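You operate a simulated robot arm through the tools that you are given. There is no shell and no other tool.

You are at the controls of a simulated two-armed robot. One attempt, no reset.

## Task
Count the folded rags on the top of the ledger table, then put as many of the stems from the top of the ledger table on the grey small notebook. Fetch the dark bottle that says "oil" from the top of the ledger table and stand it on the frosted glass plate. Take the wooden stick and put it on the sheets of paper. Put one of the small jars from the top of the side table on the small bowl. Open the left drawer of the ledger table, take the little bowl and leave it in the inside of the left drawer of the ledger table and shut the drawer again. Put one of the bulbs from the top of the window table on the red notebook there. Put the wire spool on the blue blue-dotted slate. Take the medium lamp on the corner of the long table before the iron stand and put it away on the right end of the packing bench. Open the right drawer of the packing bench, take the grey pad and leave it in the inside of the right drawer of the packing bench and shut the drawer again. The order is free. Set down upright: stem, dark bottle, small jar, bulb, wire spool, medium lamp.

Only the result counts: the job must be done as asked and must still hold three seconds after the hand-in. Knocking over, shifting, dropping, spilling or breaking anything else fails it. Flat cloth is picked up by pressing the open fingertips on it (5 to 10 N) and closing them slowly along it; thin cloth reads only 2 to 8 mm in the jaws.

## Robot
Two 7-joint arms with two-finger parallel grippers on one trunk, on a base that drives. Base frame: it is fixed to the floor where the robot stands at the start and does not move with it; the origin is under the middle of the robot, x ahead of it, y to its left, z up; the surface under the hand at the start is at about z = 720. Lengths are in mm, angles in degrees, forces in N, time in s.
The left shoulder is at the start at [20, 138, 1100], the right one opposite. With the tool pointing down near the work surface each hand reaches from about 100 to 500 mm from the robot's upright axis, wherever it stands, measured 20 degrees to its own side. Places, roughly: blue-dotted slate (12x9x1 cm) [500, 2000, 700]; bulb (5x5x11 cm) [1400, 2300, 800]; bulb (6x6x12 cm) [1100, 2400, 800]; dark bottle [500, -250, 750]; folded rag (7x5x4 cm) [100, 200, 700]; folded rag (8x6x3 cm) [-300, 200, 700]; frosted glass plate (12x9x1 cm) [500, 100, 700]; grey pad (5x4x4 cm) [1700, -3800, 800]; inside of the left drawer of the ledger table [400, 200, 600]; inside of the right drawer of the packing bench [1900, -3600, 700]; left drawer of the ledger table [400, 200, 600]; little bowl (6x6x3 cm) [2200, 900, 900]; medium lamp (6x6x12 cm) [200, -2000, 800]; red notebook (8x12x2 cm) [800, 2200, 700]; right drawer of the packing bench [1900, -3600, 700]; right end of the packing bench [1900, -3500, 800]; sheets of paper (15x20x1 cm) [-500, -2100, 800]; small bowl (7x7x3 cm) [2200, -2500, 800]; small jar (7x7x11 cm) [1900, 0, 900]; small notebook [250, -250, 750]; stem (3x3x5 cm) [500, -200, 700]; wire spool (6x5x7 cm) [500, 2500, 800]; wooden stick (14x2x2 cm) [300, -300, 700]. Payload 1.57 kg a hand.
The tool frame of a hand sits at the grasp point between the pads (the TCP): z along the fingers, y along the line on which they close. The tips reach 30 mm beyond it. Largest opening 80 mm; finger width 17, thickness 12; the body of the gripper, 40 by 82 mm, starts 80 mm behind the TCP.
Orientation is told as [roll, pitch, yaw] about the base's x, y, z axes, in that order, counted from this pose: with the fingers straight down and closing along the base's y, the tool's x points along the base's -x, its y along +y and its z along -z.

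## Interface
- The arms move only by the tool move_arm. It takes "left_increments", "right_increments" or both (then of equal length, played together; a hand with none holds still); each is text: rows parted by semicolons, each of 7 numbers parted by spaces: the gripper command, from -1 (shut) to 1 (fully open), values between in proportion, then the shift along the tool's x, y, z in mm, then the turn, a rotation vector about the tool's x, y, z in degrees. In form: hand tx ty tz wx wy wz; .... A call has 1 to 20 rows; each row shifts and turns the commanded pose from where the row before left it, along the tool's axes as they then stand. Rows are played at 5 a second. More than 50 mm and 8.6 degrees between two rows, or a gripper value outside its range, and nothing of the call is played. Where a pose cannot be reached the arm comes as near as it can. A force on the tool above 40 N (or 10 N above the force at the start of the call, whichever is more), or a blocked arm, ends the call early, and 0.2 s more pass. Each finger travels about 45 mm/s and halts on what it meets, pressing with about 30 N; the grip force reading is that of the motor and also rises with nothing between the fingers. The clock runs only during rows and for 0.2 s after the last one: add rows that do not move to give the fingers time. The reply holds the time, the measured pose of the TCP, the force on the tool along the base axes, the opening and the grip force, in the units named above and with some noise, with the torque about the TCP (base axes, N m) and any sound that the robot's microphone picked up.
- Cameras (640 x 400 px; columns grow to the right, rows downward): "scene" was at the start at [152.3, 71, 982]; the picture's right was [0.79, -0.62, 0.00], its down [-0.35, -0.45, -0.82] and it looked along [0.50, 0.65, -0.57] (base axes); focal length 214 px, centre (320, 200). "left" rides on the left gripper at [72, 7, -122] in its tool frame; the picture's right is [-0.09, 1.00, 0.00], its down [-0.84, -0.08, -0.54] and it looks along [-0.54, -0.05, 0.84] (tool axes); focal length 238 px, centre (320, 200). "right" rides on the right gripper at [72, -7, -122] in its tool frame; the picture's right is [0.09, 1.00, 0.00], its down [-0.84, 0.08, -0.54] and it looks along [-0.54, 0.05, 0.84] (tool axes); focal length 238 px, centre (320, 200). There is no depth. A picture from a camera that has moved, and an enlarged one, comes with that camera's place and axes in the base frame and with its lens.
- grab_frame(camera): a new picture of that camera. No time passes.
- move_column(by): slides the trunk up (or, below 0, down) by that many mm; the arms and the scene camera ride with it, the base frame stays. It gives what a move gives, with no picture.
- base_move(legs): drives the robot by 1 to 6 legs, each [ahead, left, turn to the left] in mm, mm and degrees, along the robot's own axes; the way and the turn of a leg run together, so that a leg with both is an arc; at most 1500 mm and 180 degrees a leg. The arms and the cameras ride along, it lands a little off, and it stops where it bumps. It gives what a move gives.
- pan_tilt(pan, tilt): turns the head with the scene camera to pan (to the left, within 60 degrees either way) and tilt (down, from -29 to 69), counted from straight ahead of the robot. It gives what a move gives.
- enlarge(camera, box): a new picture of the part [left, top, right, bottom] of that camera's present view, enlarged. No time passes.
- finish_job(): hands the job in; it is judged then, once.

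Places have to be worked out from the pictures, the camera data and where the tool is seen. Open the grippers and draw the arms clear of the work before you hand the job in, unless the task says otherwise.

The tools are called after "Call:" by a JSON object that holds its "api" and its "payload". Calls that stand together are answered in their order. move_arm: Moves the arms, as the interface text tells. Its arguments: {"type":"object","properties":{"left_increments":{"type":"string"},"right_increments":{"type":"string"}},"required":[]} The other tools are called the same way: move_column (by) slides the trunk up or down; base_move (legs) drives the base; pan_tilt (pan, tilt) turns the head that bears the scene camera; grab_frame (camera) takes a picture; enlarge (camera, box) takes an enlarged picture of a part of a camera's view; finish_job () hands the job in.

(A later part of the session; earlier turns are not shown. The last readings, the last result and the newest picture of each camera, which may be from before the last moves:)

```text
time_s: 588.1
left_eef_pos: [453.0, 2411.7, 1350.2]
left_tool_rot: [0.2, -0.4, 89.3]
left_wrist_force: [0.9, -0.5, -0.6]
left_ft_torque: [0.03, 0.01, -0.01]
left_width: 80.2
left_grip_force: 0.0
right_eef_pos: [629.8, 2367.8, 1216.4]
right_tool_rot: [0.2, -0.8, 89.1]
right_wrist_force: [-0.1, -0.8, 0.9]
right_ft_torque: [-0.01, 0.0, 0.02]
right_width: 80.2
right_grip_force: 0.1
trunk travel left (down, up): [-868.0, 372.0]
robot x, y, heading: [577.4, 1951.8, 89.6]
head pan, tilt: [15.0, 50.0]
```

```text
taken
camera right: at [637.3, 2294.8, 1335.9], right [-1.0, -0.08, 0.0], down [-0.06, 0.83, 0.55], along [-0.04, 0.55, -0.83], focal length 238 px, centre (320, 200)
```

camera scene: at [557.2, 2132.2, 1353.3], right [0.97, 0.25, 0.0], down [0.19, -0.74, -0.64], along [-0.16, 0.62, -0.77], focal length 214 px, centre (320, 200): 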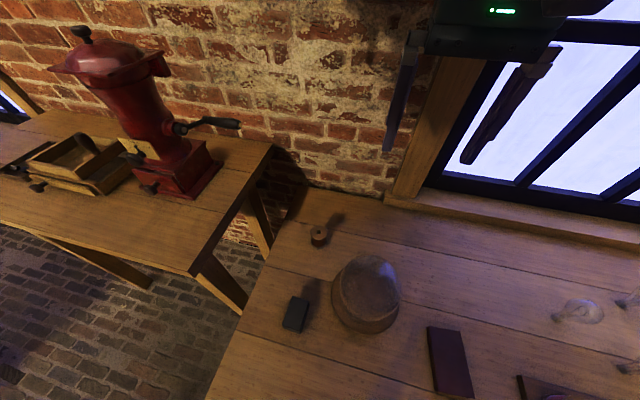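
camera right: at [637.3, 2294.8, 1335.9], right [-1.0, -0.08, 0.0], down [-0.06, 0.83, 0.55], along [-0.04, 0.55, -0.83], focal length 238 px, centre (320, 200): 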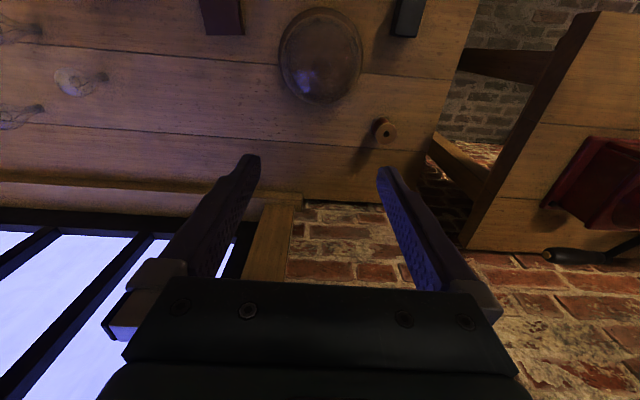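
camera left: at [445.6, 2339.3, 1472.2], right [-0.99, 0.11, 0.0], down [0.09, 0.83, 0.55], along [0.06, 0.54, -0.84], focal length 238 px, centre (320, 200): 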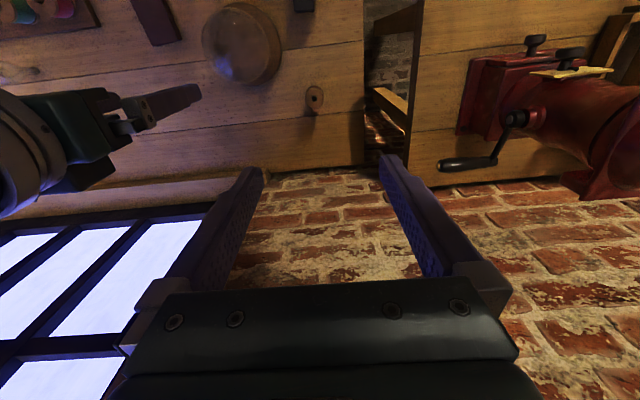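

Spool is at ≈[471,2449], top z≈808; the glass dome stands at ≈[635,2300] and the grinder is well to the left. I move the right hand away from the dome, advance, and lower.

Call:
{"api": "move_arm", "payload": {"right_increments": "1 0 -20 0 0 0 0; 1 0 -20 0 0 0 0; 1 0 -20 0 0 0 0; 1 0 -20 0 0 0 0; 1 0 -20 0 0 0 0; 1 0 -20 0 0 0 0; 1 0 -20 0 0 0 0; 1 0 -20 0 0 0 0; 1 0 0 0 0 0 0"}}

Call:
{"api": "base_move", "payload": {"legs": [[55, 0, 0]]}}

Call:
{"api": "move_column", "payload": {"by": -280}}

Call:
{"api": "grab_frame", "payload": {"camera": "left"}}

Call:
{"api": "grab_frame", "payload": {"camera": "right"}}

Call:
{"api": "grab_frame", "payload": {"camera": "scene"}}

```text
time_s: 590.1
left_eef_pos: [452.7, 2413.2, 1349.1]
left_tool_rot: [0.0, -0.4, 89.2]
left_wrist_force: [1.5, -0.8, 0.4]
left_ft_torque: [-0.03, -0.01, 0.0]
left_width: 80.0
left_grip_force: 0.2
right_eef_pos: [789.8, 2365.0, 1215.8]
right_tool_rot: [0.2, -0.6, 89.4]
right_wrist_force: [-0.2, 0.8, -0.1]
right_ft_torque: [0.01, 0.02, 0.02]
right_width: 80.0
right_grip_force: 0.1
trunk travel left (down, up): [-868.0, 372.0]
robot x, y, heading: [580.1, 1954.4, 89.5]
head pan, tilt: [15.0, 50.0]
```

```text
time_s: 591.0
left_eef_pos: [453.0, 2467.1, 1349.5]
left_tool_rot: [0.1, -0.3, 89.2]
left_wrist_force: [-0.3, 0.8, -0.1]
left_ft_torque: [-0.01, 0.01, -0.02]
left_width: 80.2
left_grip_force: 0.0
right_eef_pos: [790.2, 2420.0, 1215.9]
right_tool_rot: [0.2, -0.7, 89.2]
right_wrist_force: [0.4, 0.7, -0.9]
right_ft_torque: [0.01, -0.02, 0.03]
right_width: 80.0
right_grip_force: 0.1
trunk travel left (down, up): [-868.0, 372.0]
robot x, y, heading: [579.9, 2012.3, 89.5]
head pan, tilt: [15.0, 50.0]
```

```text
time_s: 593.9
left_eef_pos: [454.4, 2467.4, 1070.5]
left_tool_rot: [0.1, -0.3, 89.2]
left_wrist_force: [-1.2, -0.2, -0.5]
left_ft_torque: [-0.01, -0.01, 0.03]
left_width: 79.8
left_grip_force: 0.0
right_eef_pos: [789.8, 2419.7, 935.8]
right_tool_rot: [0.2, -0.7, 89.2]
right_wrist_force: [0.3, -0.2, 1.2]
right_ft_torque: [0.0, -0.05, 0.01]
right_width: 79.8
right_grip_force: 0.1
trunk travel left (down, up): [-588.0, 652.0]
robot x, y, heading: [578.9, 2010.0, 89.6]
head pan, tilt: [15.0, 50.0]
```

```text
taken
camera left: at [446.0, 2394.4, 1192.2], right [-0.99, 0.11, 0.0], down [0.09, 0.83, 0.55], along [0.06, 0.54, -0.84], focal length 238 px, centre (320, 200)
```

left: 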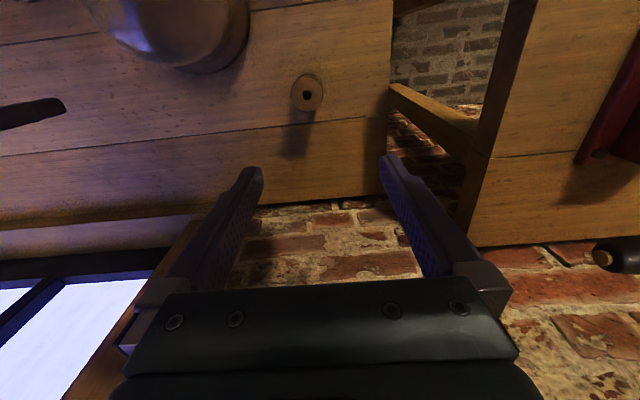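

```text
taken
camera right: at [796.6, 2347.5, 1055.4], right [-1.0, -0.08, 0.0], down [-0.06, 0.83, 0.55], along [-0.05, 0.55, -0.83], focal length 238 px, centre (320, 200)
```

right: 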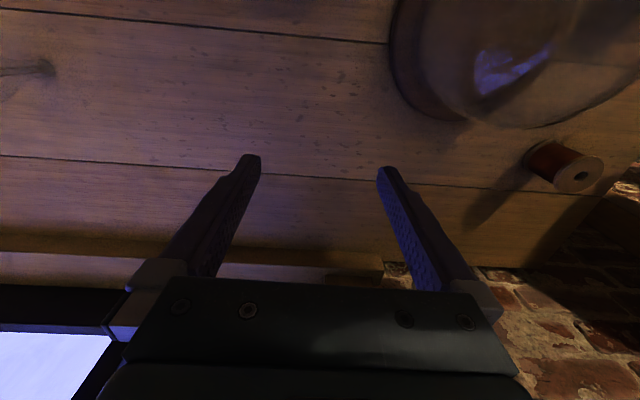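

```text
taken
camera scene: at [557.6, 2187.4, 1073.3], right [0.97, 0.25, 0.0], down [0.19, -0.74, -0.64], along [-0.16, 0.62, -0.77], focal length 214 px, centre (320, 200)
```

scene: 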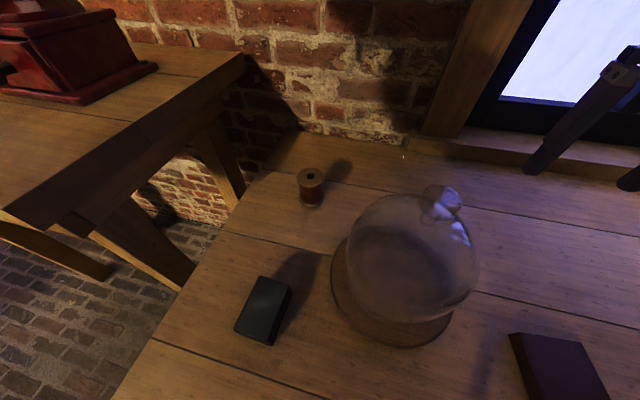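

The spool stands upright; top centre ≈[472,2453]. I lower the left hand and centre over it.

Call:
{"api": "move_arm", "payload": {"left_increments": "1 0 0 25 0 0 0; 1 0 0 25 0 0 0; 1 0 0 25 0 0 0; 1 0 0 25 0 0 0; 1 4.7 -6 10 0 0 0; 1 4.7 -6 10 0 0 0; 1 4.8 -5.8 10 0 0 0; 1 0 0 0 0 0 0"}}

Call:
{"api": "grab_frame", "payload": {"camera": "left"}}

Call:
{"api": "grab_frame", "payload": {"camera": "scene"}}

```text
time_s: 595.6
left_eef_pos: [470.4, 2455.9, 938.7]
left_tool_rot: [0.2, -0.4, 89.3]
left_wrist_force: [0.3, 0.5, -0.3]
left_ft_torque: [-0.01, 0.0, -0.01]
left_width: 79.9
left_grip_force: 0.0
right_eef_pos: [790.5, 2420.7, 934.6]
right_tool_rot: [0.2, -0.6, 89.3]
right_wrist_force: [-0.7, 0.1, -0.1]
right_ft_torque: [0.02, 0.02, 0.01]
right_width: 80.3
right_grip_force: 0.1
trunk travel left (down, up): [-588.0, 652.0]
robot x, y, heading: [577.1, 2015.4, 89.4]
head pan, tilt: [15.0, 50.0]
```

```text
taken
camera left: at [463.9, 2381.5, 1061.3], right [-0.99, 0.11, 0.0], down [0.09, 0.83, 0.55], along [0.06, 0.54, -0.84], focal length 238 px, centre (320, 200)
```

left: 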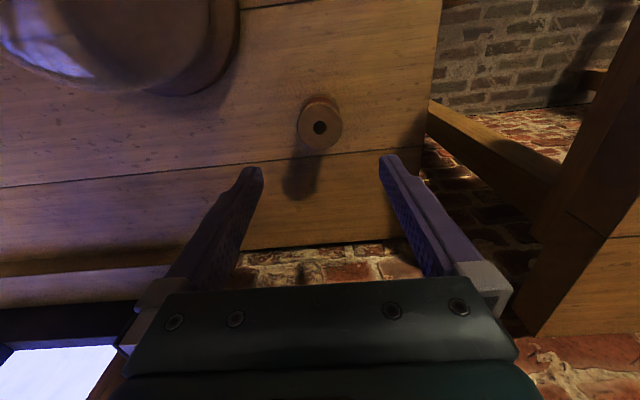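

```text
taken
camera scene: at [557.6, 2187.3, 1073.3], right [0.97, 0.25, 0.0], down [0.19, -0.74, -0.64], along [-0.16, 0.62, -0.77], focal length 214 px, centre (320, 200)
```

scene: 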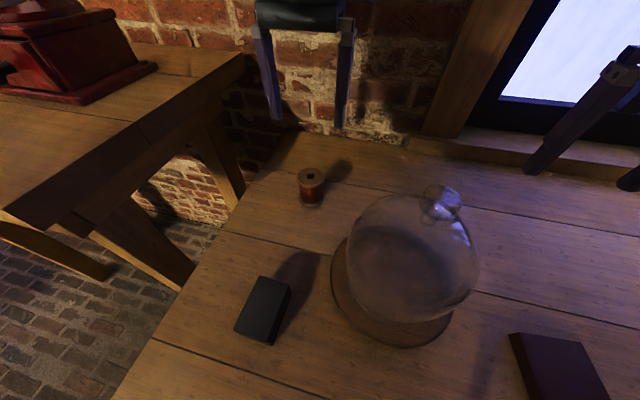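

Centred (46 mm flange). I descend to TCP z≈785 and close.

Call:
{"api": "move_arm", "payload": {"left_increments": "1 2 0.7 20 0 0 0; 1 0 0 25 0 0 0; 1 0 0 25 0 0 0; 1 0 0 25 0 0 0; 1 0 0 25 0 0 0; 1 0 0 20 0 0 0; 1 0 0 13 0 0 0; 1 0 0 0 0 0 0"}}

Call:
{"api": "grab_frame", "payload": {"camera": "left"}}

Call:
{"api": "grab_frame", "payload": {"camera": "scene"}}

```text
time_s: 597.5
left_eef_pos: [465.7, 2436.4, 792.6]
left_tool_rot: [0.1, -0.3, 89.1]
left_wrist_force: [0.1, -0.4, -0.2]
left_ft_torque: [-0.01, 0.01, 0.02]
left_width: 80.0
left_grip_force: 0.0
left hand out of reach, approached as far as the arm can: row 5, 6, 7
right_eef_pos: [790.0, 2420.5, 935.0]
right_tool_rot: [0.2, -0.7, 89.2]
right_wrist_force: [0.1, 0.1, 0.7]
right_ft_torque: [0.01, 0.01, 0.01]
right_width: 79.8
right_grip_force: 0.0
trunk travel left (down, up): [-588.0, 652.0]
robot x, y, heading: [578.8, 2007.2, 89.6]
head pan, tilt: [15.0, 50.0]
```

```text
taken
camera left: at [459.4, 2362.8, 915.1], right [-0.99, 0.11, 0.0], down [0.09, 0.83, 0.55], along [0.06, 0.54, -0.84], focal length 238 px, centre (320, 200)
```

left: 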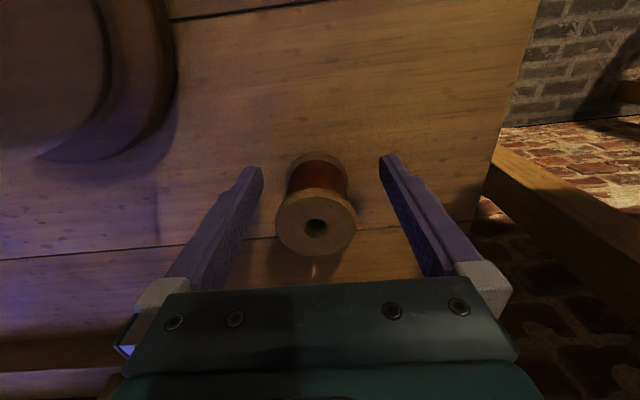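

```text
taken
camera scene: at [557.6, 2187.4, 1073.3], right [0.97, 0.25, 0.0], down [0.19, -0.74, -0.64], along [-0.16, 0.62, -0.77], focal length 214 px, centre (320, 200)
```

scene: 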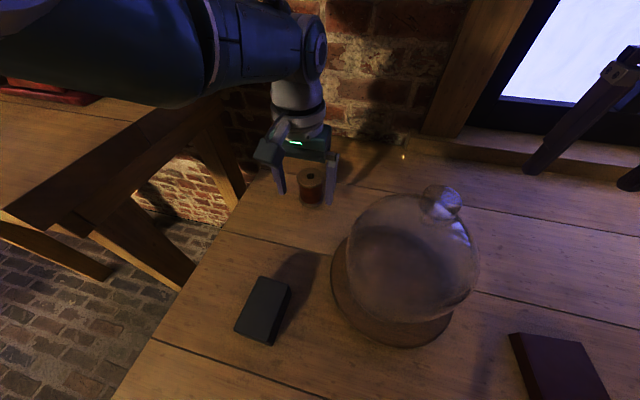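

The arm is 17 mm short in reach; I nudge the base forward 18 mm.

Call:
{"api": "base_move", "payload": {"legs": [[18, 0, 0]]}}

Call:
{"api": "grab_frame", "payload": {"camera": "left"}}

```text
time_s: 598.2
left_eef_pos: [467.3, 2454.6, 793.6]
left_tool_rot: [0.1, -0.3, 89.1]
left_wrist_force: [0.0, 1.1, 0.4]
left_ft_torque: [0.0, 0.0, 0.01]
left_width: 80.1
left_grip_force: 0.1
right_eef_pos: [790.7, 2439.5, 935.6]
right_tool_rot: [0.2, -0.7, 89.2]
right_wrist_force: [0.2, -1.0, -0.2]
right_ft_torque: [-0.01, 0.0, -0.01]
right_width: 80.0
right_grip_force: 0.1
trunk travel left (down, up): [-588.0, 652.0]
robot x, y, heading: [578.3, 2028.4, 89.5]
head pan, tilt: [15.0, 50.0]
```

```text
taken
camera left: at [460.0, 2381.2, 915.3], right [-0.99, 0.11, 0.0], down [0.09, 0.83, 0.55], along [0.06, 0.54, -0.84], focal length 238 px, centre (320, 200)
```

left: 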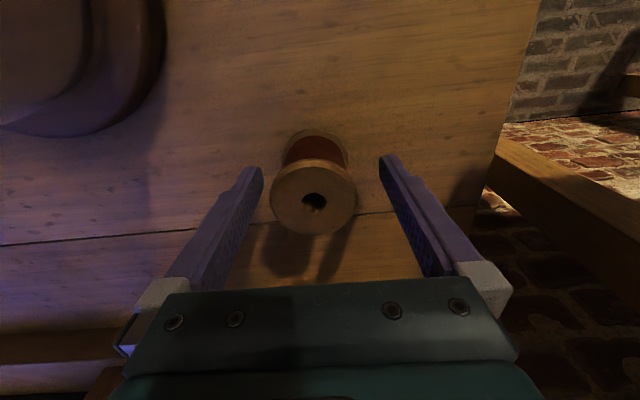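

I shift 3.5 mm, then lower the trunk 20 mm so the fingertips reach both flanges, and close.

Call:
{"api": "move_arm", "payload": {"left_increments": "1 2 -3.5 0 0 0 0; 1 0 0 0 0 0 0"}}

Call:
{"api": "move_column", "payload": {"by": -20}}

Call:
{"api": "grab_frame", "payload": {"camera": "left"}}

```text
time_s: 598.8
left_eef_pos: [469.5, 2453.2, 792.9]
left_tool_rot: [0.2, -0.3, 89.1]
left_wrist_force: [0.1, -0.1, -0.6]
left_ft_torque: [0.02, 0.0, 0.01]
left_width: 79.7
left_grip_force: 0.0
right_eef_pos: [791.5, 2438.5, 935.7]
right_tool_rot: [0.2, -0.7, 89.1]
right_wrist_force: [0.3, 0.3, 0.4]
right_ft_torque: [-0.01, 0.01, 0.01]
right_width: 80.0
right_grip_force: 0.0
trunk travel left (down, up): [-588.0, 652.0]
robot x, y, heading: [579.9, 2029.2, 89.3]
head pan, tilt: [15.0, 50.0]
```

```text
time_s: 599.5
left_eef_pos: [468.5, 2452.7, 773.9]
left_tool_rot: [0.1, -0.3, 89.1]
left_wrist_force: [-0.1, -0.2, 0.0]
left_ft_torque: [0.01, -0.04, 0.01]
left_width: 80.0
left_grip_force: 0.0
right_eef_pos: [790.4, 2437.7, 916.4]
right_tool_rot: [0.2, -0.7, 89.2]
right_wrist_force: [0.0, 0.7, -0.2]
right_ft_torque: [0.0, 0.03, 0.0]
right_width: 80.1
right_grip_force: 0.0
trunk travel left (down, up): [-568.0, 672.0]
robot x, y, heading: [577.6, 2030.8, 89.5]
head pan, tilt: [15.0, 50.0]
```

```text
taken
camera left: at [463.2, 2378.9, 895.3], right [-0.99, 0.11, 0.0], down [0.09, 0.83, 0.55], along [0.06, 0.54, -0.84], focal length 238 px, centre (320, 200)
```

left: 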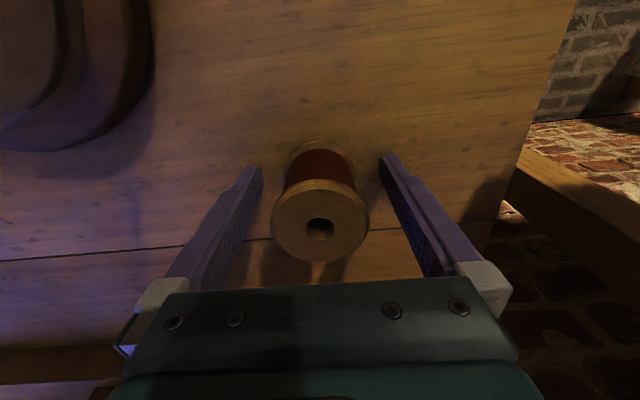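

Spool is centred between the fingers. I close on it and lift.

Call:
{"api": "move_arm", "payload": {"left_increments": "0.7 0 0 0 0 0 0; 0.5 0 0 0 0 0 0; 0.3 0 0 0 0 0 0; 0.2 0 0 0 0 0 0; 0.1 0 0 0 0 0 0; 0 0 0 0 0 0 0; -0.1 0 0 0 0 0 0; -0.1 0 0 0 0 0 0; -0.1 0 0 -5 0 0 0; -0.1 0 0 -15 0 0 0; -0.1 0 0 -25 0 0 0; -0.1 0 0 -30 0 0 0; -0.1 0 0 0 0 0 0"}}

Call:
{"api": "grab_frame", "payload": {"camera": "left"}}

```text
time_s: 602.3
left_eef_pos: [472.2, 2450.8, 850.2]
left_tool_rot: [0.1, -0.4, 89.1]
left_wrist_force: [-0.5, 0.1, -2.0]
left_ft_torque: [0.0, -0.01, -0.04]
left_width: 49.8
left_grip_force: 30.0
right_eef_pos: [790.5, 2438.6, 914.5]
right_tool_rot: [0.2, -0.7, 89.2]
right_wrist_force: [-0.6, -0.1, 0.4]
right_ft_torque: [-0.01, -0.04, -0.05]
right_width: 79.9
right_grip_force: 0.2
trunk travel left (down, up): [-568.0, 672.0]
robot x, y, heading: [576.9, 2033.5, 89.5]
head pan, tilt: [15.0, 50.0]
```

```text
taken
camera left: at [464.9, 2377.4, 971.7], right [-0.99, 0.11, 0.0], down [0.09, 0.83, 0.55], along [0.06, 0.54, -0.84], focal length 238 px, centre (320, 200)
```

left: 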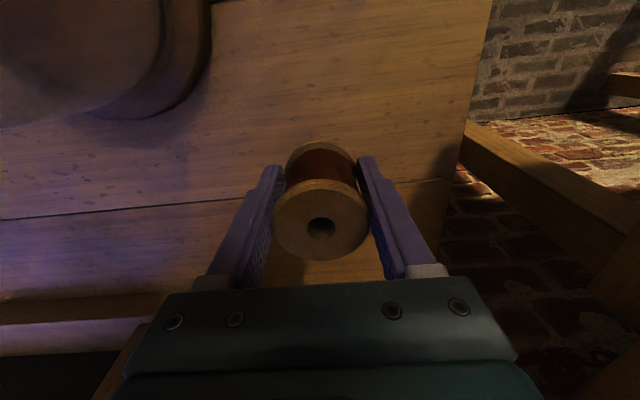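

Held firmly. I raise the trunk, back up toward the slate and look.

Call:
{"api": "move_column", "payload": {"by": 200}}

Call:
{"api": "base_move", "payload": {"legs": [[-430, -50, 0.5]]}}

Call:
{"api": "pan_tilt", "payload": {"pan": 0, "tilt": 50}}

Call:
{"api": "grab_frame", "payload": {"camera": "left"}}

Call:
{"api": "grab_frame", "payload": {"camera": "scene"}}

```text
time_s: 604.5
left_eef_pos: [472.3, 2451.9, 1050.2]
left_tool_rot: [0.0, -0.3, 89.1]
left_wrist_force: [-0.3, -1.0, -1.7]
left_ft_torque: [-0.02, -0.02, -0.02]
left_width: 49.8
left_grip_force: 30.0
right_eef_pos: [790.1, 2438.1, 1115.4]
right_tool_rot: [0.1, -0.7, 89.1]
right_wrist_force: [-0.6, 0.2, 0.5]
right_ft_torque: [0.01, -0.02, 0.02]
right_width: 80.2
right_grip_force: 0.0
trunk travel left (down, up): [-768.0, 472.0]
robot x, y, heading: [577.6, 2030.7, 89.4]
head pan, tilt: [15.0, 50.0]
```

```text
time_s: 607.1
left_eef_pos: [516.3, 2021.6, 1049.0]
left_tool_rot: [0.1, -0.2, 89.8]
left_wrist_force: [-0.4, 0.6, -2.2]
left_ft_torque: [0.03, 0.0, 0.0]
left_width: 49.8
left_grip_force: 29.9
right_eef_pos: [834.2, 2012.6, 1115.3]
right_tool_rot: [0.3, -0.8, 89.8]
right_wrist_force: [0.7, 0.6, 0.1]
right_ft_torque: [-0.04, 0.01, 0.0]
right_width: 80.3
right_grip_force: 0.1
trunk travel left (down, up): [-768.0, 472.0]
robot x, y, heading: [629.5, 1602.0, 90.2]
head pan, tilt: [15.0, 50.0]
```

```text
time_s: 607.9
left_eef_pos: [515.0, 2021.4, 1049.6]
left_tool_rot: [0.1, -0.3, 89.8]
left_wrist_force: [-0.4, 0.1, -1.4]
left_ft_torque: [0.0, -0.01, 0.0]
left_width: 49.6
left_grip_force: 29.6
right_eef_pos: [835.0, 2013.2, 1115.3]
right_tool_rot: [0.3, -0.6, 89.8]
right_wrist_force: [-0.2, -0.6, 0.0]
right_ft_torque: [0.0, 0.02, 0.0]
right_width: 79.6
right_grip_force: 0.0
trunk travel left (down, up): [-768.0, 472.0]
robot x, y, heading: [627.2, 1600.4, 90.2]
head pan, tilt: [0.0, 50.0]
```

```text
taken
camera left: at [510.0, 1948.4, 1171.5], right [-1.0, 0.1, 0.0], down [0.08, 0.83, 0.55], along [0.05, 0.54, -0.84], focal length 238 px, centre (320, 200)
```

left: 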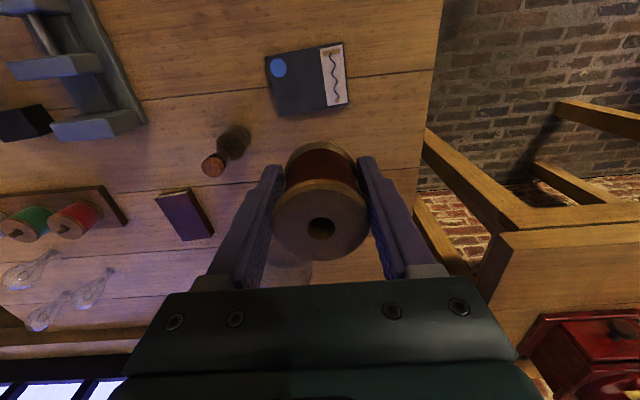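

```text
taken
camera scene: at [624.9, 1779.9, 1253.2], right [1.0, 0.0, 0.0], down [0.0, -0.77, -0.64], along [0.0, 0.64, -0.77], focal length 214 px, centre (320, 200)
```

scene: 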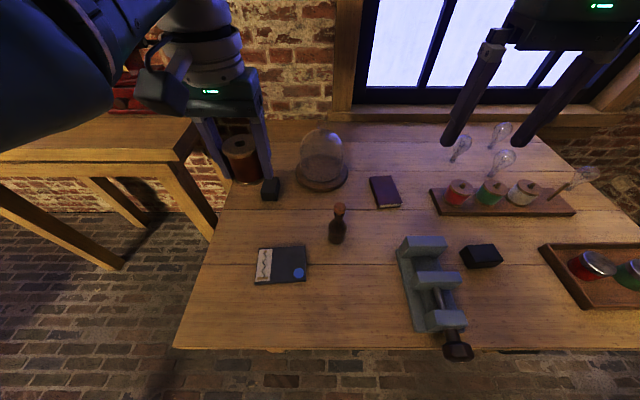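

Slate centre ≈[531,1994]. I shift the spool over it, raise the right hand a bit (it is above the vise), and lower the trunk.

Call:
{"api": "move_arm", "payload": {"left_increments": "-0.1 7 -4 0 0 0 0; -0.1 7 -4 0 0 0 0; -0.1 7 -4 0 0 0 0; -0.1 6 -4 0 0 0 0; -0.1 0 0 0 0 0 0", "right_increments": "1 0 0 -25 0 0 0; 1 0 0 -25 0 0 0; 1 0 0 -25 0 0 0; 1 0 0 -25 0 0 0; 1 0 0 0 0 0 0"}}

Call:
{"api": "move_column", "payload": {"by": -200}}

Call:
{"api": "grab_frame", "payload": {"camera": "left"}}

Call:
{"api": "grab_frame", "payload": {"camera": "scene"}}

```text
time_s: 609.1
left_eef_pos: [528.9, 1994.4, 1049.6]
left_tool_rot: [0.2, -0.4, 89.9]
left_wrist_force: [-0.5, 0.1, -2.3]
left_ft_torque: [0.0, 0.0, 0.01]
left_width: 50.0
left_grip_force: 30.0
right_eef_pos: [834.2, 2010.8, 1215.7]
right_tool_rot: [0.2, -0.6, 89.8]
right_wrist_force: [0.3, -0.4, -0.2]
right_ft_torque: [-0.01, 0.01, 0.0]
right_width: 80.0
right_grip_force: 0.1
trunk travel left (down, up): [-768.0, 472.0]
robot x, y, heading: [626.5, 1602.9, 90.1]
head pan, tilt: [0.0, 50.0]
```

```text
time_s: 611.2
left_eef_pos: [528.8, 1995.4, 849.9]
left_tool_rot: [0.3, -0.3, 90.1]
left_wrist_force: [-0.5, 0.4, -1.3]
left_ft_torque: [0.0, 0.01, -0.02]
left_width: 49.8
left_grip_force: 30.2
right_eef_pos: [836.0, 2012.6, 1015.9]
right_tool_rot: [0.3, -0.7, 89.9]
right_wrist_force: [1.3, 0.7, 0.0]
right_ft_torque: [0.0, 0.01, 0.03]
right_width: 80.2
right_grip_force: 0.0
trunk travel left (down, up): [-568.0, 672.0]
robot x, y, heading: [625.6, 1602.8, 90.2]
head pan, tilt: [0.0, 50.0]
```

```text
taken
camera left: at [523.6, 1921.9, 971.3], right [-1.0, 0.09, 0.01], down [0.08, 0.83, 0.55], along [0.05, 0.54, -0.84], focal length 238 px, centre (320, 200)
```

left: 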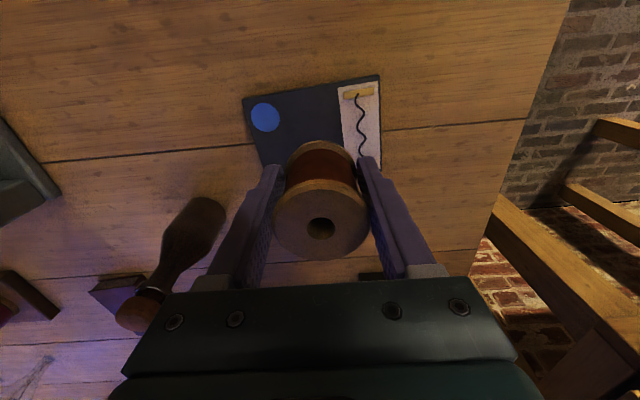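

```text
taken
camera scene: at [624.9, 1780.0, 1053.3], right [1.0, 0.0, 0.0], down [0.0, -0.77, -0.64], along [0.0, 0.64, -0.77], focal length 214 px, centre (320, 200)
```

scene: 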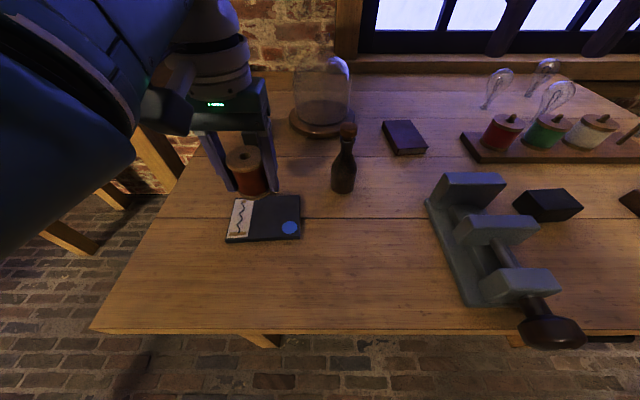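

Slate spans x 474–595, y 1950–2040. I shift 4 mm and lower to contact.

Call:
{"api": "move_arm", "payload": {"left_increments": "-0.1 0 -4 10 0 0 0; -0.1 0 0 15 0 0 0; -0.1 0 0 15 0 0 0; -0.1 0 0 12 0 0 0; -0.1 0 0 0 0 0 0"}}

Call:
{"api": "move_arm", "payload": {"left_increments": "-0.1 0 0 3 0 0 0; -0.1 0 0 3 0 0 0; -0.1 0 0 0 0 0 0"}}

Call:
{"api": "grab_frame", "payload": {"camera": "left"}}

```text
time_s: 612.4
left_eef_pos: [535.1, 1995.3, 797.3]
left_tool_rot: [0.1, -0.3, 89.8]
left_wrist_force: [0.9, 0.2, -1.6]
left_ft_torque: [0.02, -0.02, -0.01]
left_width: 49.8
left_grip_force: 29.6
right_eef_pos: [835.3, 2011.7, 1015.8]
right_tool_rot: [0.3, -0.6, 89.9]
right_wrist_force: [-0.7, -0.1, -0.7]
right_ft_torque: [0.01, 0.0, -0.02]
right_width: 80.1
right_grip_force: 0.1
trunk travel left (down, up): [-568.0, 672.0]
robot x, y, heading: [625.5, 1602.3, 90.3]
head pan, tilt: [0.0, 50.0]
```

```text
time_s: 613.2
left_eef_pos: [534.5, 1996.0, 790.4]
left_tool_rot: [0.0, -0.3, 89.8]
left_wrist_force: [-0.2, 0.4, -2.1]
left_ft_torque: [0.02, 0.02, 0.0]
left_width: 49.6
left_grip_force: 29.7
right_eef_pos: [834.8, 2012.0, 1016.0]
right_tool_rot: [0.2, -0.6, 89.7]
right_wrist_force: [-0.4, 0.6, -0.3]
right_ft_torque: [0.0, 0.02, 0.04]
right_width: 80.0
right_grip_force: 0.1
trunk travel left (down, up): [-568.0, 672.0]
robot x, y, heading: [625.5, 1602.4, 90.2]
head pan, tilt: [0.0, 50.0]
```

```text
taken
camera left: at [528.9, 1922.4, 913.5], right [-1.0, 0.1, 0.0], down [0.08, 0.83, 0.55], along [0.05, 0.54, -0.84], focal length 238 px, centre (320, 200)
```

left: 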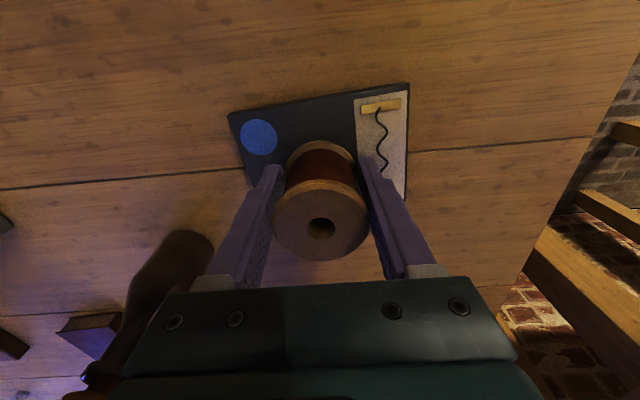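

Call:
{"api": "move_arm", "payload": {"left_increments": "-0.1 0 0 2.5 0 0 0; -0.1 0 0 2.5 0 0 0; -0.1 0 0 0 0 0 0"}}

Call:
{"api": "move_arm", "payload": {"left_increments": "-0.1 0 0 2 0 0 0; -0.1 0 0 2 0 0 0; -0.1 0 0 0 0 0 0"}}

```text
time_s: 614.0
left_eef_pos: [534.5, 1994.8, 786.6]
left_tool_rot: [0.1, -0.2, 89.9]
left_wrist_force: [0.2, 0.8, -1.7]
left_ft_torque: [-0.02, -0.01, -0.02]
left_width: 49.6
left_grip_force: 29.9
right_eef_pos: [836.0, 2013.5, 1014.9]
right_tool_rot: [0.1, -0.6, 89.8]
right_wrist_force: [0.4, 0.1, -0.1]
right_ft_torque: [-0.04, 0.03, 0.0]
right_width: 80.0
right_grip_force: 0.1
trunk travel left (down, up): [-568.0, 672.0]
robot x, y, heading: [628.5, 1599.7, 90.1]
head pan, tilt: [0.0, 50.0]
```

```text
time_s: 614.8
left_eef_pos: [535.6, 1995.3, 783.0]
left_tool_rot: [0.0, -0.5, 89.8]
left_wrist_force: [0.3, -7.3, 18.8]
left_ft_torque: [-0.13, -0.01, -0.1]
left_width: 49.4
left_grip_force: 30.2
right_eef_pos: [835.3, 2012.4, 1014.8]
right_tool_rot: [0.2, -0.6, 89.7]
right_wrist_force: [-0.2, 0.7, 0.2]
right_ft_torque: [0.02, 0.04, 0.0]
right_width: 80.1
right_grip_force: 0.1
trunk travel left (down, up): [-568.0, 672.0]
robot x, y, heading: [629.3, 1602.4, 90.3]
head pan, tilt: [0.0, 50.0]
```

Contact (19 N). I ease up 1 mm, release and rise.

Call:
{"api": "move_arm", "payload": {"left_increments": "-0.1 0 0 -1 0 0 0; 0.3 0 0 0 0 0 0; 0.5 0 0 0 0 0 0; 0.8 0 0 0 0 0 0; 1 0 0 0 0 0 0; 1 0 0 0 0 0 0; 1 0 0 -15 0 0 0; 1 0 0 -25 0 0 0; 1 0 0 -30 0 0 0; 1 0 0 -30 0 0 0; 1 0 0 0 0 0 0"}}

Call:
{"api": "grab_frame", "payload": {"camera": "left"}}

Call:
{"api": "grab_frame", "payload": {"camera": "scene"}}

```text
time_s: 617.2
left_eef_pos: [533.7, 1994.5, 884.2]
left_tool_rot: [0.2, -0.2, 89.8]
left_wrist_force: [-0.2, 0.6, 0.0]
left_ft_torque: [0.0, -0.01, 0.0]
left_width: 80.1
left_grip_force: 0.2
right_eef_pos: [834.9, 2012.7, 1015.1]
right_tool_rot: [0.2, -0.7, 89.8]
right_wrist_force: [-0.4, 0.5, -0.1]
right_ft_torque: [0.0, -0.04, -0.01]
right_width: 79.9
right_grip_force: 0.1
trunk travel left (down, up): [-568.0, 672.0]
robot x, y, heading: [628.1, 1600.2, 90.0]
head pan, tilt: [0.0, 50.0]
```

```text
taken
camera left: at [529.1, 1921.5, 1006.2], right [-1.0, 0.1, 0.0], down [0.08, 0.83, 0.55], along [0.05, 0.54, -0.84], focal length 238 px, centre (320, 200)
```

left: 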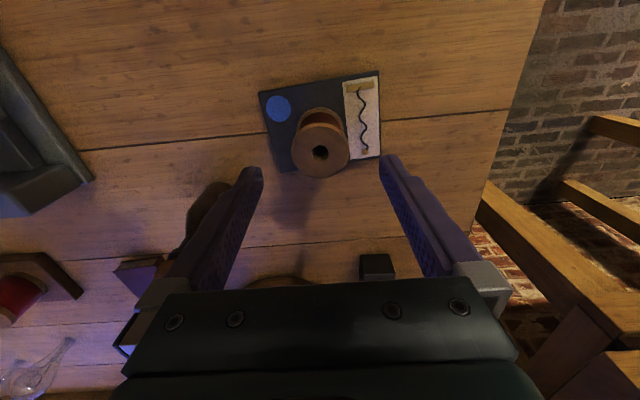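

```text
taken
camera scene: at [624.9, 1780.0, 1053.3], right [1.0, 0.0, 0.0], down [0.0, -0.77, -0.64], along [0.0, 0.64, -0.77], focal length 214 px, centre (320, 200)
```

scene: 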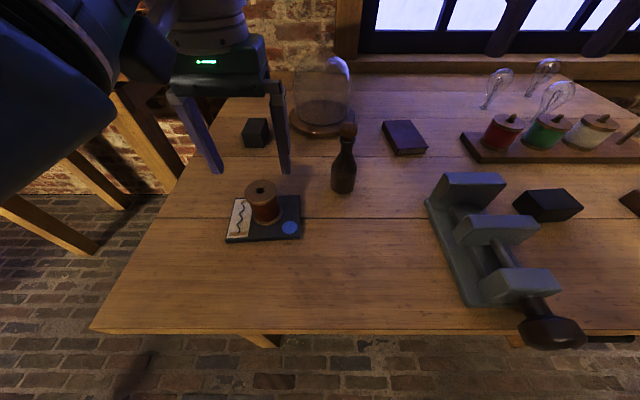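

The spool stands on the slate. Now the bulbs: I raise the trunk and move right for a closer look.

Call:
{"api": "move_column", "payload": {"by": 250}}

Call:
{"api": "base_move", "payload": {"legs": [[200, -420, 0]]}}

Call:
{"api": "grab_frame", "payload": {"camera": "scene"}}

Call:
{"api": "grab_frame", "payload": {"camera": "right"}}

Call:
{"api": "grab_frame", "payload": {"camera": "left"}}

```text
time_s: 619.8
left_eef_pos: [535.4, 1995.6, 1133.2]
left_tool_rot: [0.1, -0.4, 89.9]
left_wrist_force: [-0.5, -0.3, -0.2]
left_ft_torque: [0.03, 0.04, 0.01]
left_width: 80.0
left_grip_force: 0.0
right_eef_pos: [834.7, 2012.5, 1264.7]
right_tool_rot: [0.2, -0.7, 89.8]
right_wrist_force: [-0.2, -0.2, 0.6]
right_ft_torque: [0.0, 0.02, -0.01]
right_width: 80.2
right_grip_force: 0.1
trunk travel left (down, up): [-818.0, 422.0]
robot x, y, heading: [623.8, 1598.4, 90.2]
head pan, tilt: [0.0, 50.0]
```

```text
time_s: 622.6
left_eef_pos: [959.2, 2197.5, 1133.0]
left_tool_rot: [0.1, -0.3, 89.5]
left_wrist_force: [-0.5, 0.1, 0.2]
left_ft_torque: [-0.02, -0.01, 0.0]
left_width: 80.0
left_grip_force: 0.1
right_eef_pos: [1257.1, 2212.3, 1265.4]
right_tool_rot: [0.1, -0.6, 89.5]
right_wrist_force: [-0.4, -0.7, -0.5]
right_ft_torque: [0.02, -0.01, -0.02]
right_width: 80.2
right_grip_force: 0.1
trunk travel left (down, up): [-818.0, 422.0]
robot x, y, heading: [1046.2, 1802.2, 89.7]
head pan, tilt: [0.0, 50.0]
```

```text
taken
camera scene: at [1047.3, 1981.7, 1303.3], right [1.0, 0.0, 0.0], down [0.0, -0.77, -0.64], along [0.0, 0.64, -0.77], focal length 214 px, centre (320, 200)
```

scene: 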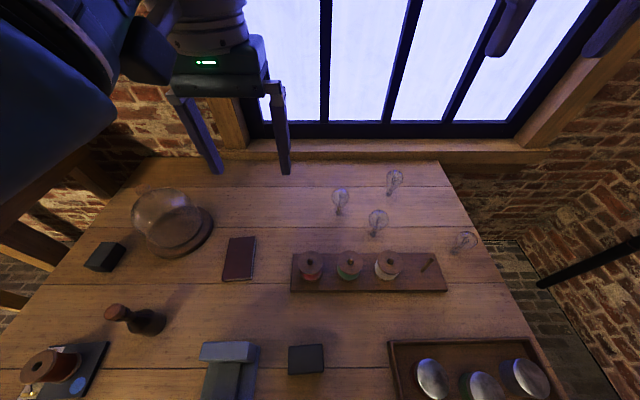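

```text
taken
camera right: at [1265.6, 2139.9, 1385.3], right [-1.0, -0.08, 0.0], down [-0.07, 0.83, 0.55], along [-0.05, 0.55, -0.83], focal length 238 px, centre (320, 200)
```

right: 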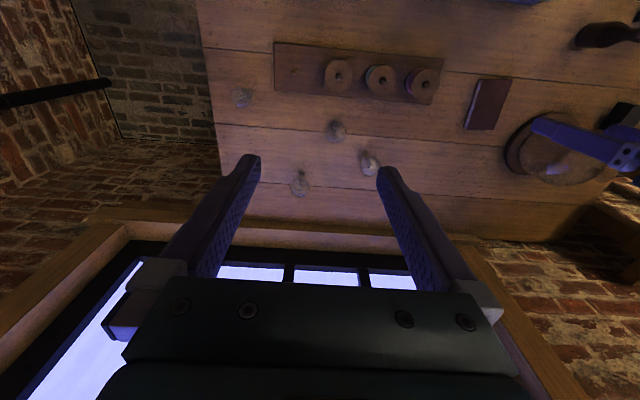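

```text
taken
camera left: at [952.2, 2123.7, 1255.7], right [-0.99, 0.1, 0.0], down [0.09, 0.83, 0.55], along [0.05, 0.54, -0.84], focal length 238 px, centre (320, 200)
```

left: 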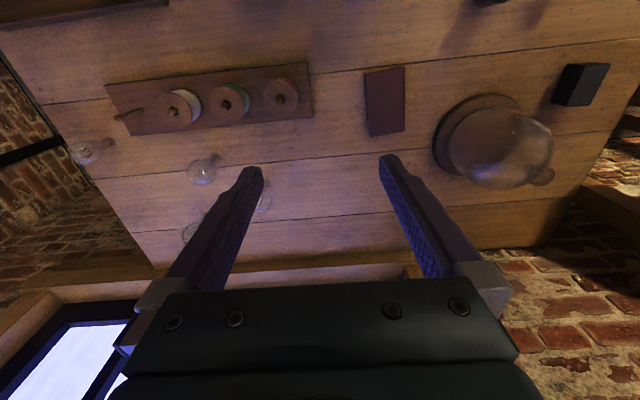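

Four bulbs stand on the table; I take the left-most one at ≈[1112,2394] with the left hand. The notebook centre is ≈[829,2232]. I move the base.

Call:
{"api": "base_move", "payload": {"legs": [[195, -153, 0]]}}

Call:
{"api": "grab_frame", "payload": {"camera": "left"}}

Call:
{"api": "grab_frame", "payload": {"camera": "scene"}}

```text
time_s: 624.4
left_eef_pos: [1109.0, 2392.2, 1134.0]
left_tool_rot: [0.1, -0.3, 89.7]
left_wrist_force: [1.3, 0.0, 0.3]
left_ft_torque: [-0.01, -0.02, 0.03]
left_width: 80.0
left_grip_force: 0.1
right_eef_pos: [1410.0, 2409.7, 1265.0]
right_tool_rot: [0.1, -0.7, 89.8]
right_wrist_force: [-0.2, 0.6, -0.3]
right_ft_torque: [0.01, 0.0, 0.01]
right_width: 80.2
right_grip_force: 0.1
trunk travel left (down, up): [-818.0, 422.0]
robot x, y, heading: [1199.5, 2001.8, 89.8]
head pan, tilt: [0.0, 50.0]
```

```text
taken
camera left: at [1103.5, 2319.1, 1255.7], right [-1.0, 0.1, 0.0], down [0.08, 0.83, 0.55], along [0.05, 0.54, -0.84], focal length 238 px, centre (320, 200)
```

left: 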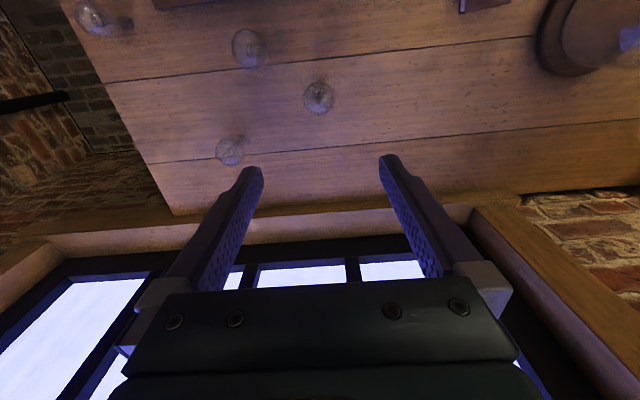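

```text
taken
camera scene: at [1199.2, 2177.6, 1303.3], right [1.0, 0.0, 0.0], down [0.0, -0.77, -0.64], along [0.0, 0.64, -0.77], focal length 214 px, centre (320, 200)
```

scene: 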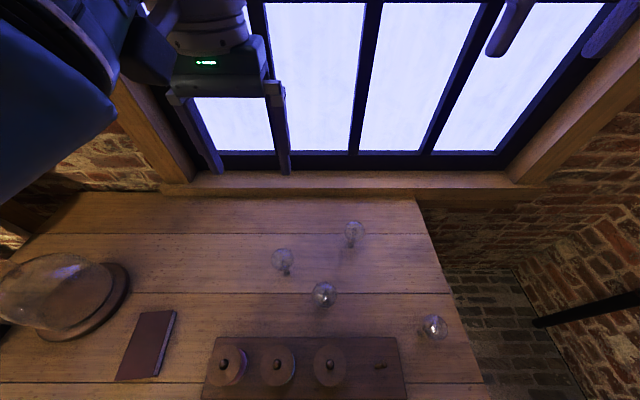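

I zoom on this bulb to see its base and posture.

Call:
{"api": "enlarge", "payload": {"camera": "scene", "box": [240, 220, 340, 320]}}

Call:
{"api": "enlarge", "payload": {"camera": "left", "box": [270, 50, 370, 150]}}

```text
4.00 times, centred on (290, 270) of scene
camera zoom: at [1199.2, 2177.6, 1303.3], right [1.0, 0.0, 0.0], down [0.0, -0.77, -0.64], along [0.0, 0.64, -0.77], focal length 858 px, centre (440, -80)
```

zoom: 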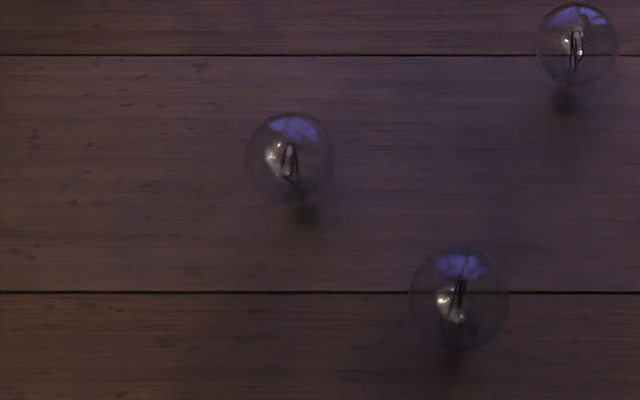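

```text
4.00 times, centred on (320, 100) of left
camera zoom: at [1103.5, 2319.1, 1255.7], right [-1.0, 0.1, 0.0], down [0.08, 0.83, 0.55], along [0.05, 0.54, -0.84], focal length 953 px, centre (320, 600)
```

zoom: 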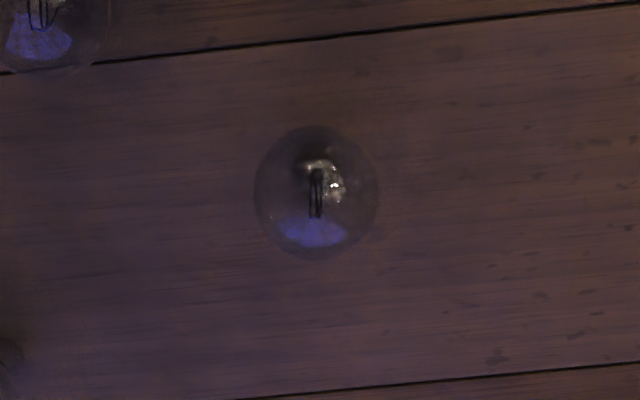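

Globe ≈52 mm. I lower the trunk by 215 and re-centre.

Call:
{"api": "move_column", "payload": {"by": -205}}

Call:
{"api": "grab_frame", "payload": {"camera": "left"}}

Call:
{"api": "grab_frame", "payload": {"camera": "scene"}}

```text
time_s: 626.6
left_eef_pos: [1109.2, 2391.9, 928.3]
left_tool_rot: [0.1, -0.3, 89.8]
left_wrist_force: [0.9, -0.4, 0.0]
left_ft_torque: [-0.01, -0.02, -0.05]
left_width: 80.0
left_grip_force: 0.0
right_eef_pos: [1410.7, 2409.3, 1060.3]
right_tool_rot: [0.1, -0.6, 89.7]
right_wrist_force: [-0.3, 0.0, -0.8]
right_ft_torque: [0.01, 0.03, 0.0]
right_width: 79.9
right_grip_force: 0.0
trunk travel left (down, up): [-613.0, 627.0]
robot x, y, heading: [1199.1, 2000.2, 89.8]
head pan, tilt: [0.0, 50.0]
```

```text
taken
camera left: at [1103.5, 2319.2, 1050.7], right [-1.0, 0.1, 0.0], down [0.08, 0.83, 0.55], along [0.05, 0.54, -0.84], focal length 238 px, centre (320, 200)
```

left: 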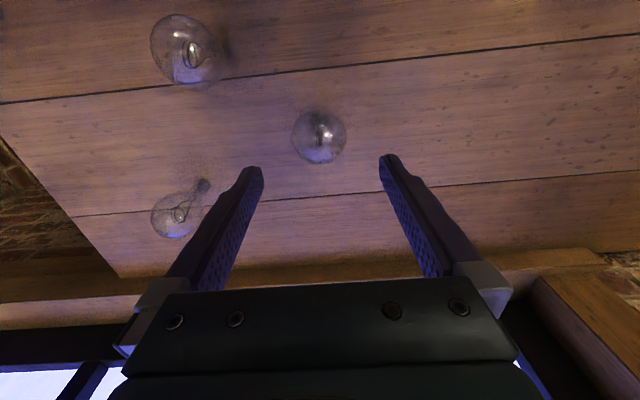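

```text
taken
camera scene: at [1199.2, 2177.6, 1098.3], right [1.0, 0.0, 0.0], down [0.0, -0.77, -0.64], along [0.0, 0.64, -0.77], focal length 214 px, centre (320, 200)
```

scene: 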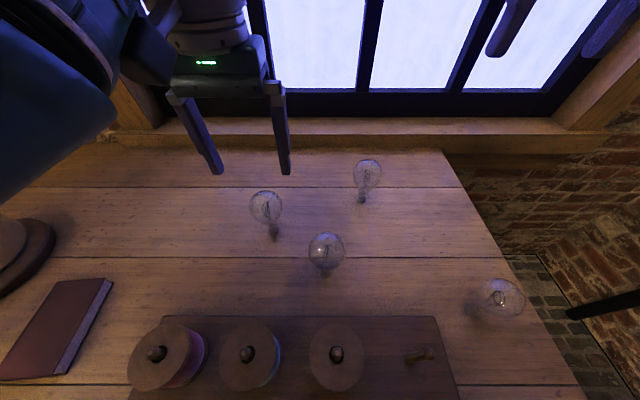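

Aligned within 2 mm. I descend to z≈822 around the globe.

Call:
{"api": "move_arm", "payload": {"left_increments": "1 -1 -1 20 0 0 0; 1 0 0 25 0 0 0; 1 0 0 25 0 0 0; 1 0 0 20 0 0 0; 1 0 0 16 0 0 0; 1 0 0 0 0 0 0"}}

Call:
{"api": "grab_frame", "payload": {"camera": "left"}}

Call:
{"api": "grab_frame", "payload": {"camera": "scene"}}

```text
time_s: 628.0
left_eef_pos: [1110.0, 2394.0, 823.6]
left_tool_rot: [0.1, -0.4, 89.6]
left_wrist_force: [0.3, -0.3, -0.4]
left_ft_torque: [-0.01, 0.0, -0.01]
left_width: 80.1
left_grip_force: 0.1
right_eef_pos: [1411.0, 2409.5, 1060.1]
right_tool_rot: [0.3, -0.6, 89.6]
right_wrist_force: [-0.2, -0.6, -0.3]
right_ft_torque: [-0.01, -0.02, 0.01]
right_width: 80.0
right_grip_force: 0.1
trunk travel left (down, up): [-613.0, 627.0]
robot x, y, heading: [1205.9, 1996.0, 90.2]
head pan, tilt: [0.0, 50.0]
```

```text
taken
camera left: at [1104.2, 2321.8, 945.6], right [-1.0, 0.1, 0.0], down [0.08, 0.83, 0.55], along [0.05, 0.54, -0.84], focal length 238 px, centre (320, 200)
```

left: 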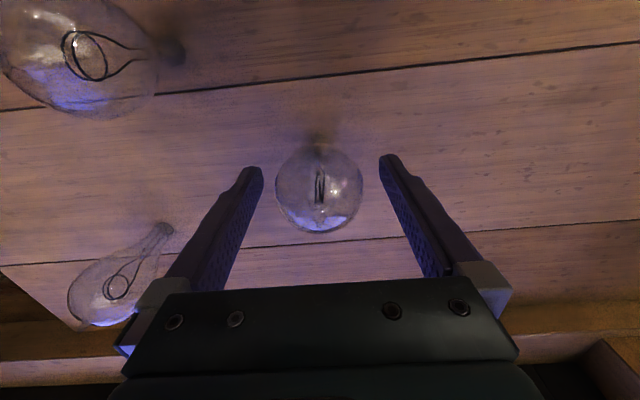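

```text
taken
camera scene: at [1199.2, 2177.6, 1098.3], right [1.0, 0.0, 0.0], down [0.0, -0.77, -0.64], along [0.0, 0.64, -0.77], focal length 214 px, centre (320, 200)
```

scene: 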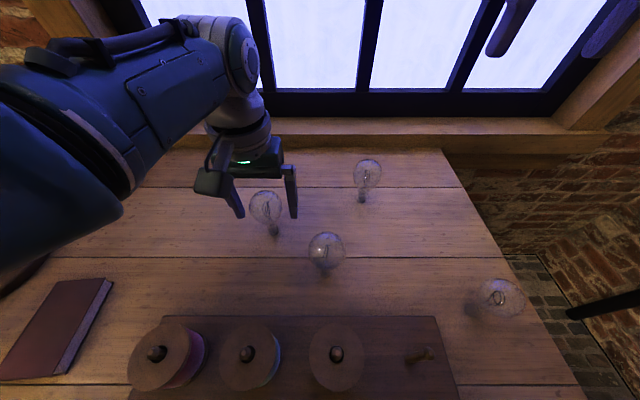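

Centred on the globe. I close gently and lift.

Call:
{"api": "move_arm", "payload": {"left_increments": "0.8 0 0 0 0 0 0; 0.6 0 0 0 0 0 0; 0.5 0 0 0 0 0 0; 0.4 0 0 0 0 0 0; 0.35 0 0 0 0 0 0; 0.3 0 0 0 0 0 0; 0.2 0 0 0 0 0 0; 0.1 0 0 0 0 0 0; 0.1 0 0 0 0 0 0; 0.1 0 0 -5 0 0 0; 0.1 0 0 -15 0 0 0; 0.1 0 0 -25 0 0 0; 0.1 0 0 -30 0 0 0; 0.1 0 0 0 0 0 0"}}

Call:
{"api": "grab_frame", "payload": {"camera": "left"}}

Call:
{"api": "grab_frame", "payload": {"camera": "scene"}}

```text
time_s: 631.0
left_eef_pos: [1109.8, 2394.9, 897.3]
left_tool_rot: [0.0, -0.3, 89.6]
left_wrist_force: [-0.1, 0.2, -0.3]
left_ft_torque: [0.0, 0.03, -0.02]
left_width: 51.9
left_grip_force: 30.5
right_eef_pos: [1410.4, 2410.5, 1059.5]
right_tool_rot: [0.3, -0.6, 89.7]
right_wrist_force: [0.2, 0.5, -0.2]
right_ft_torque: [0.02, 0.0, 0.01]
right_width: 80.1
right_grip_force: 0.0
trunk travel left (down, up): [-613.0, 627.0]
robot x, y, heading: [1201.8, 1998.7, 89.9]
head pan, tilt: [0.0, 50.0]
```

```text
taken
camera left: at [1104.1, 2321.1, 1020.0], right [-1.0, 0.1, 0.0], down [0.08, 0.83, 0.55], along [0.05, 0.54, -0.84], focal length 238 px, centre (320, 200)
```

left: 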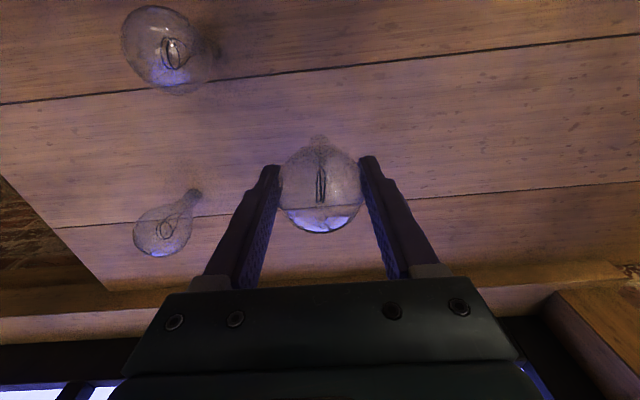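

```text
taken
camera scene: at [1199.2, 2177.6, 1098.3], right [1.0, 0.0, 0.0], down [0.0, -0.77, -0.64], along [0.0, 0.64, -0.77], focal length 214 px, centre (320, 200)
```

scene: 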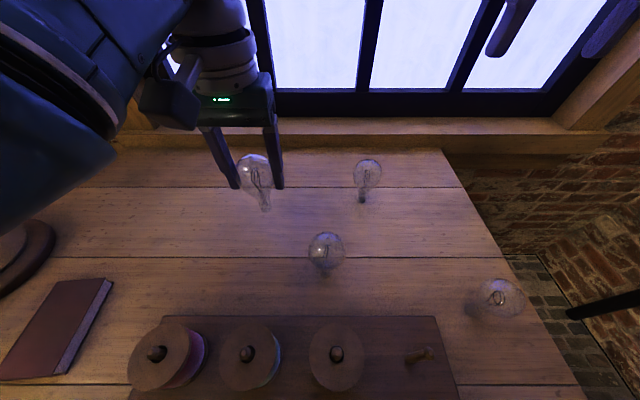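

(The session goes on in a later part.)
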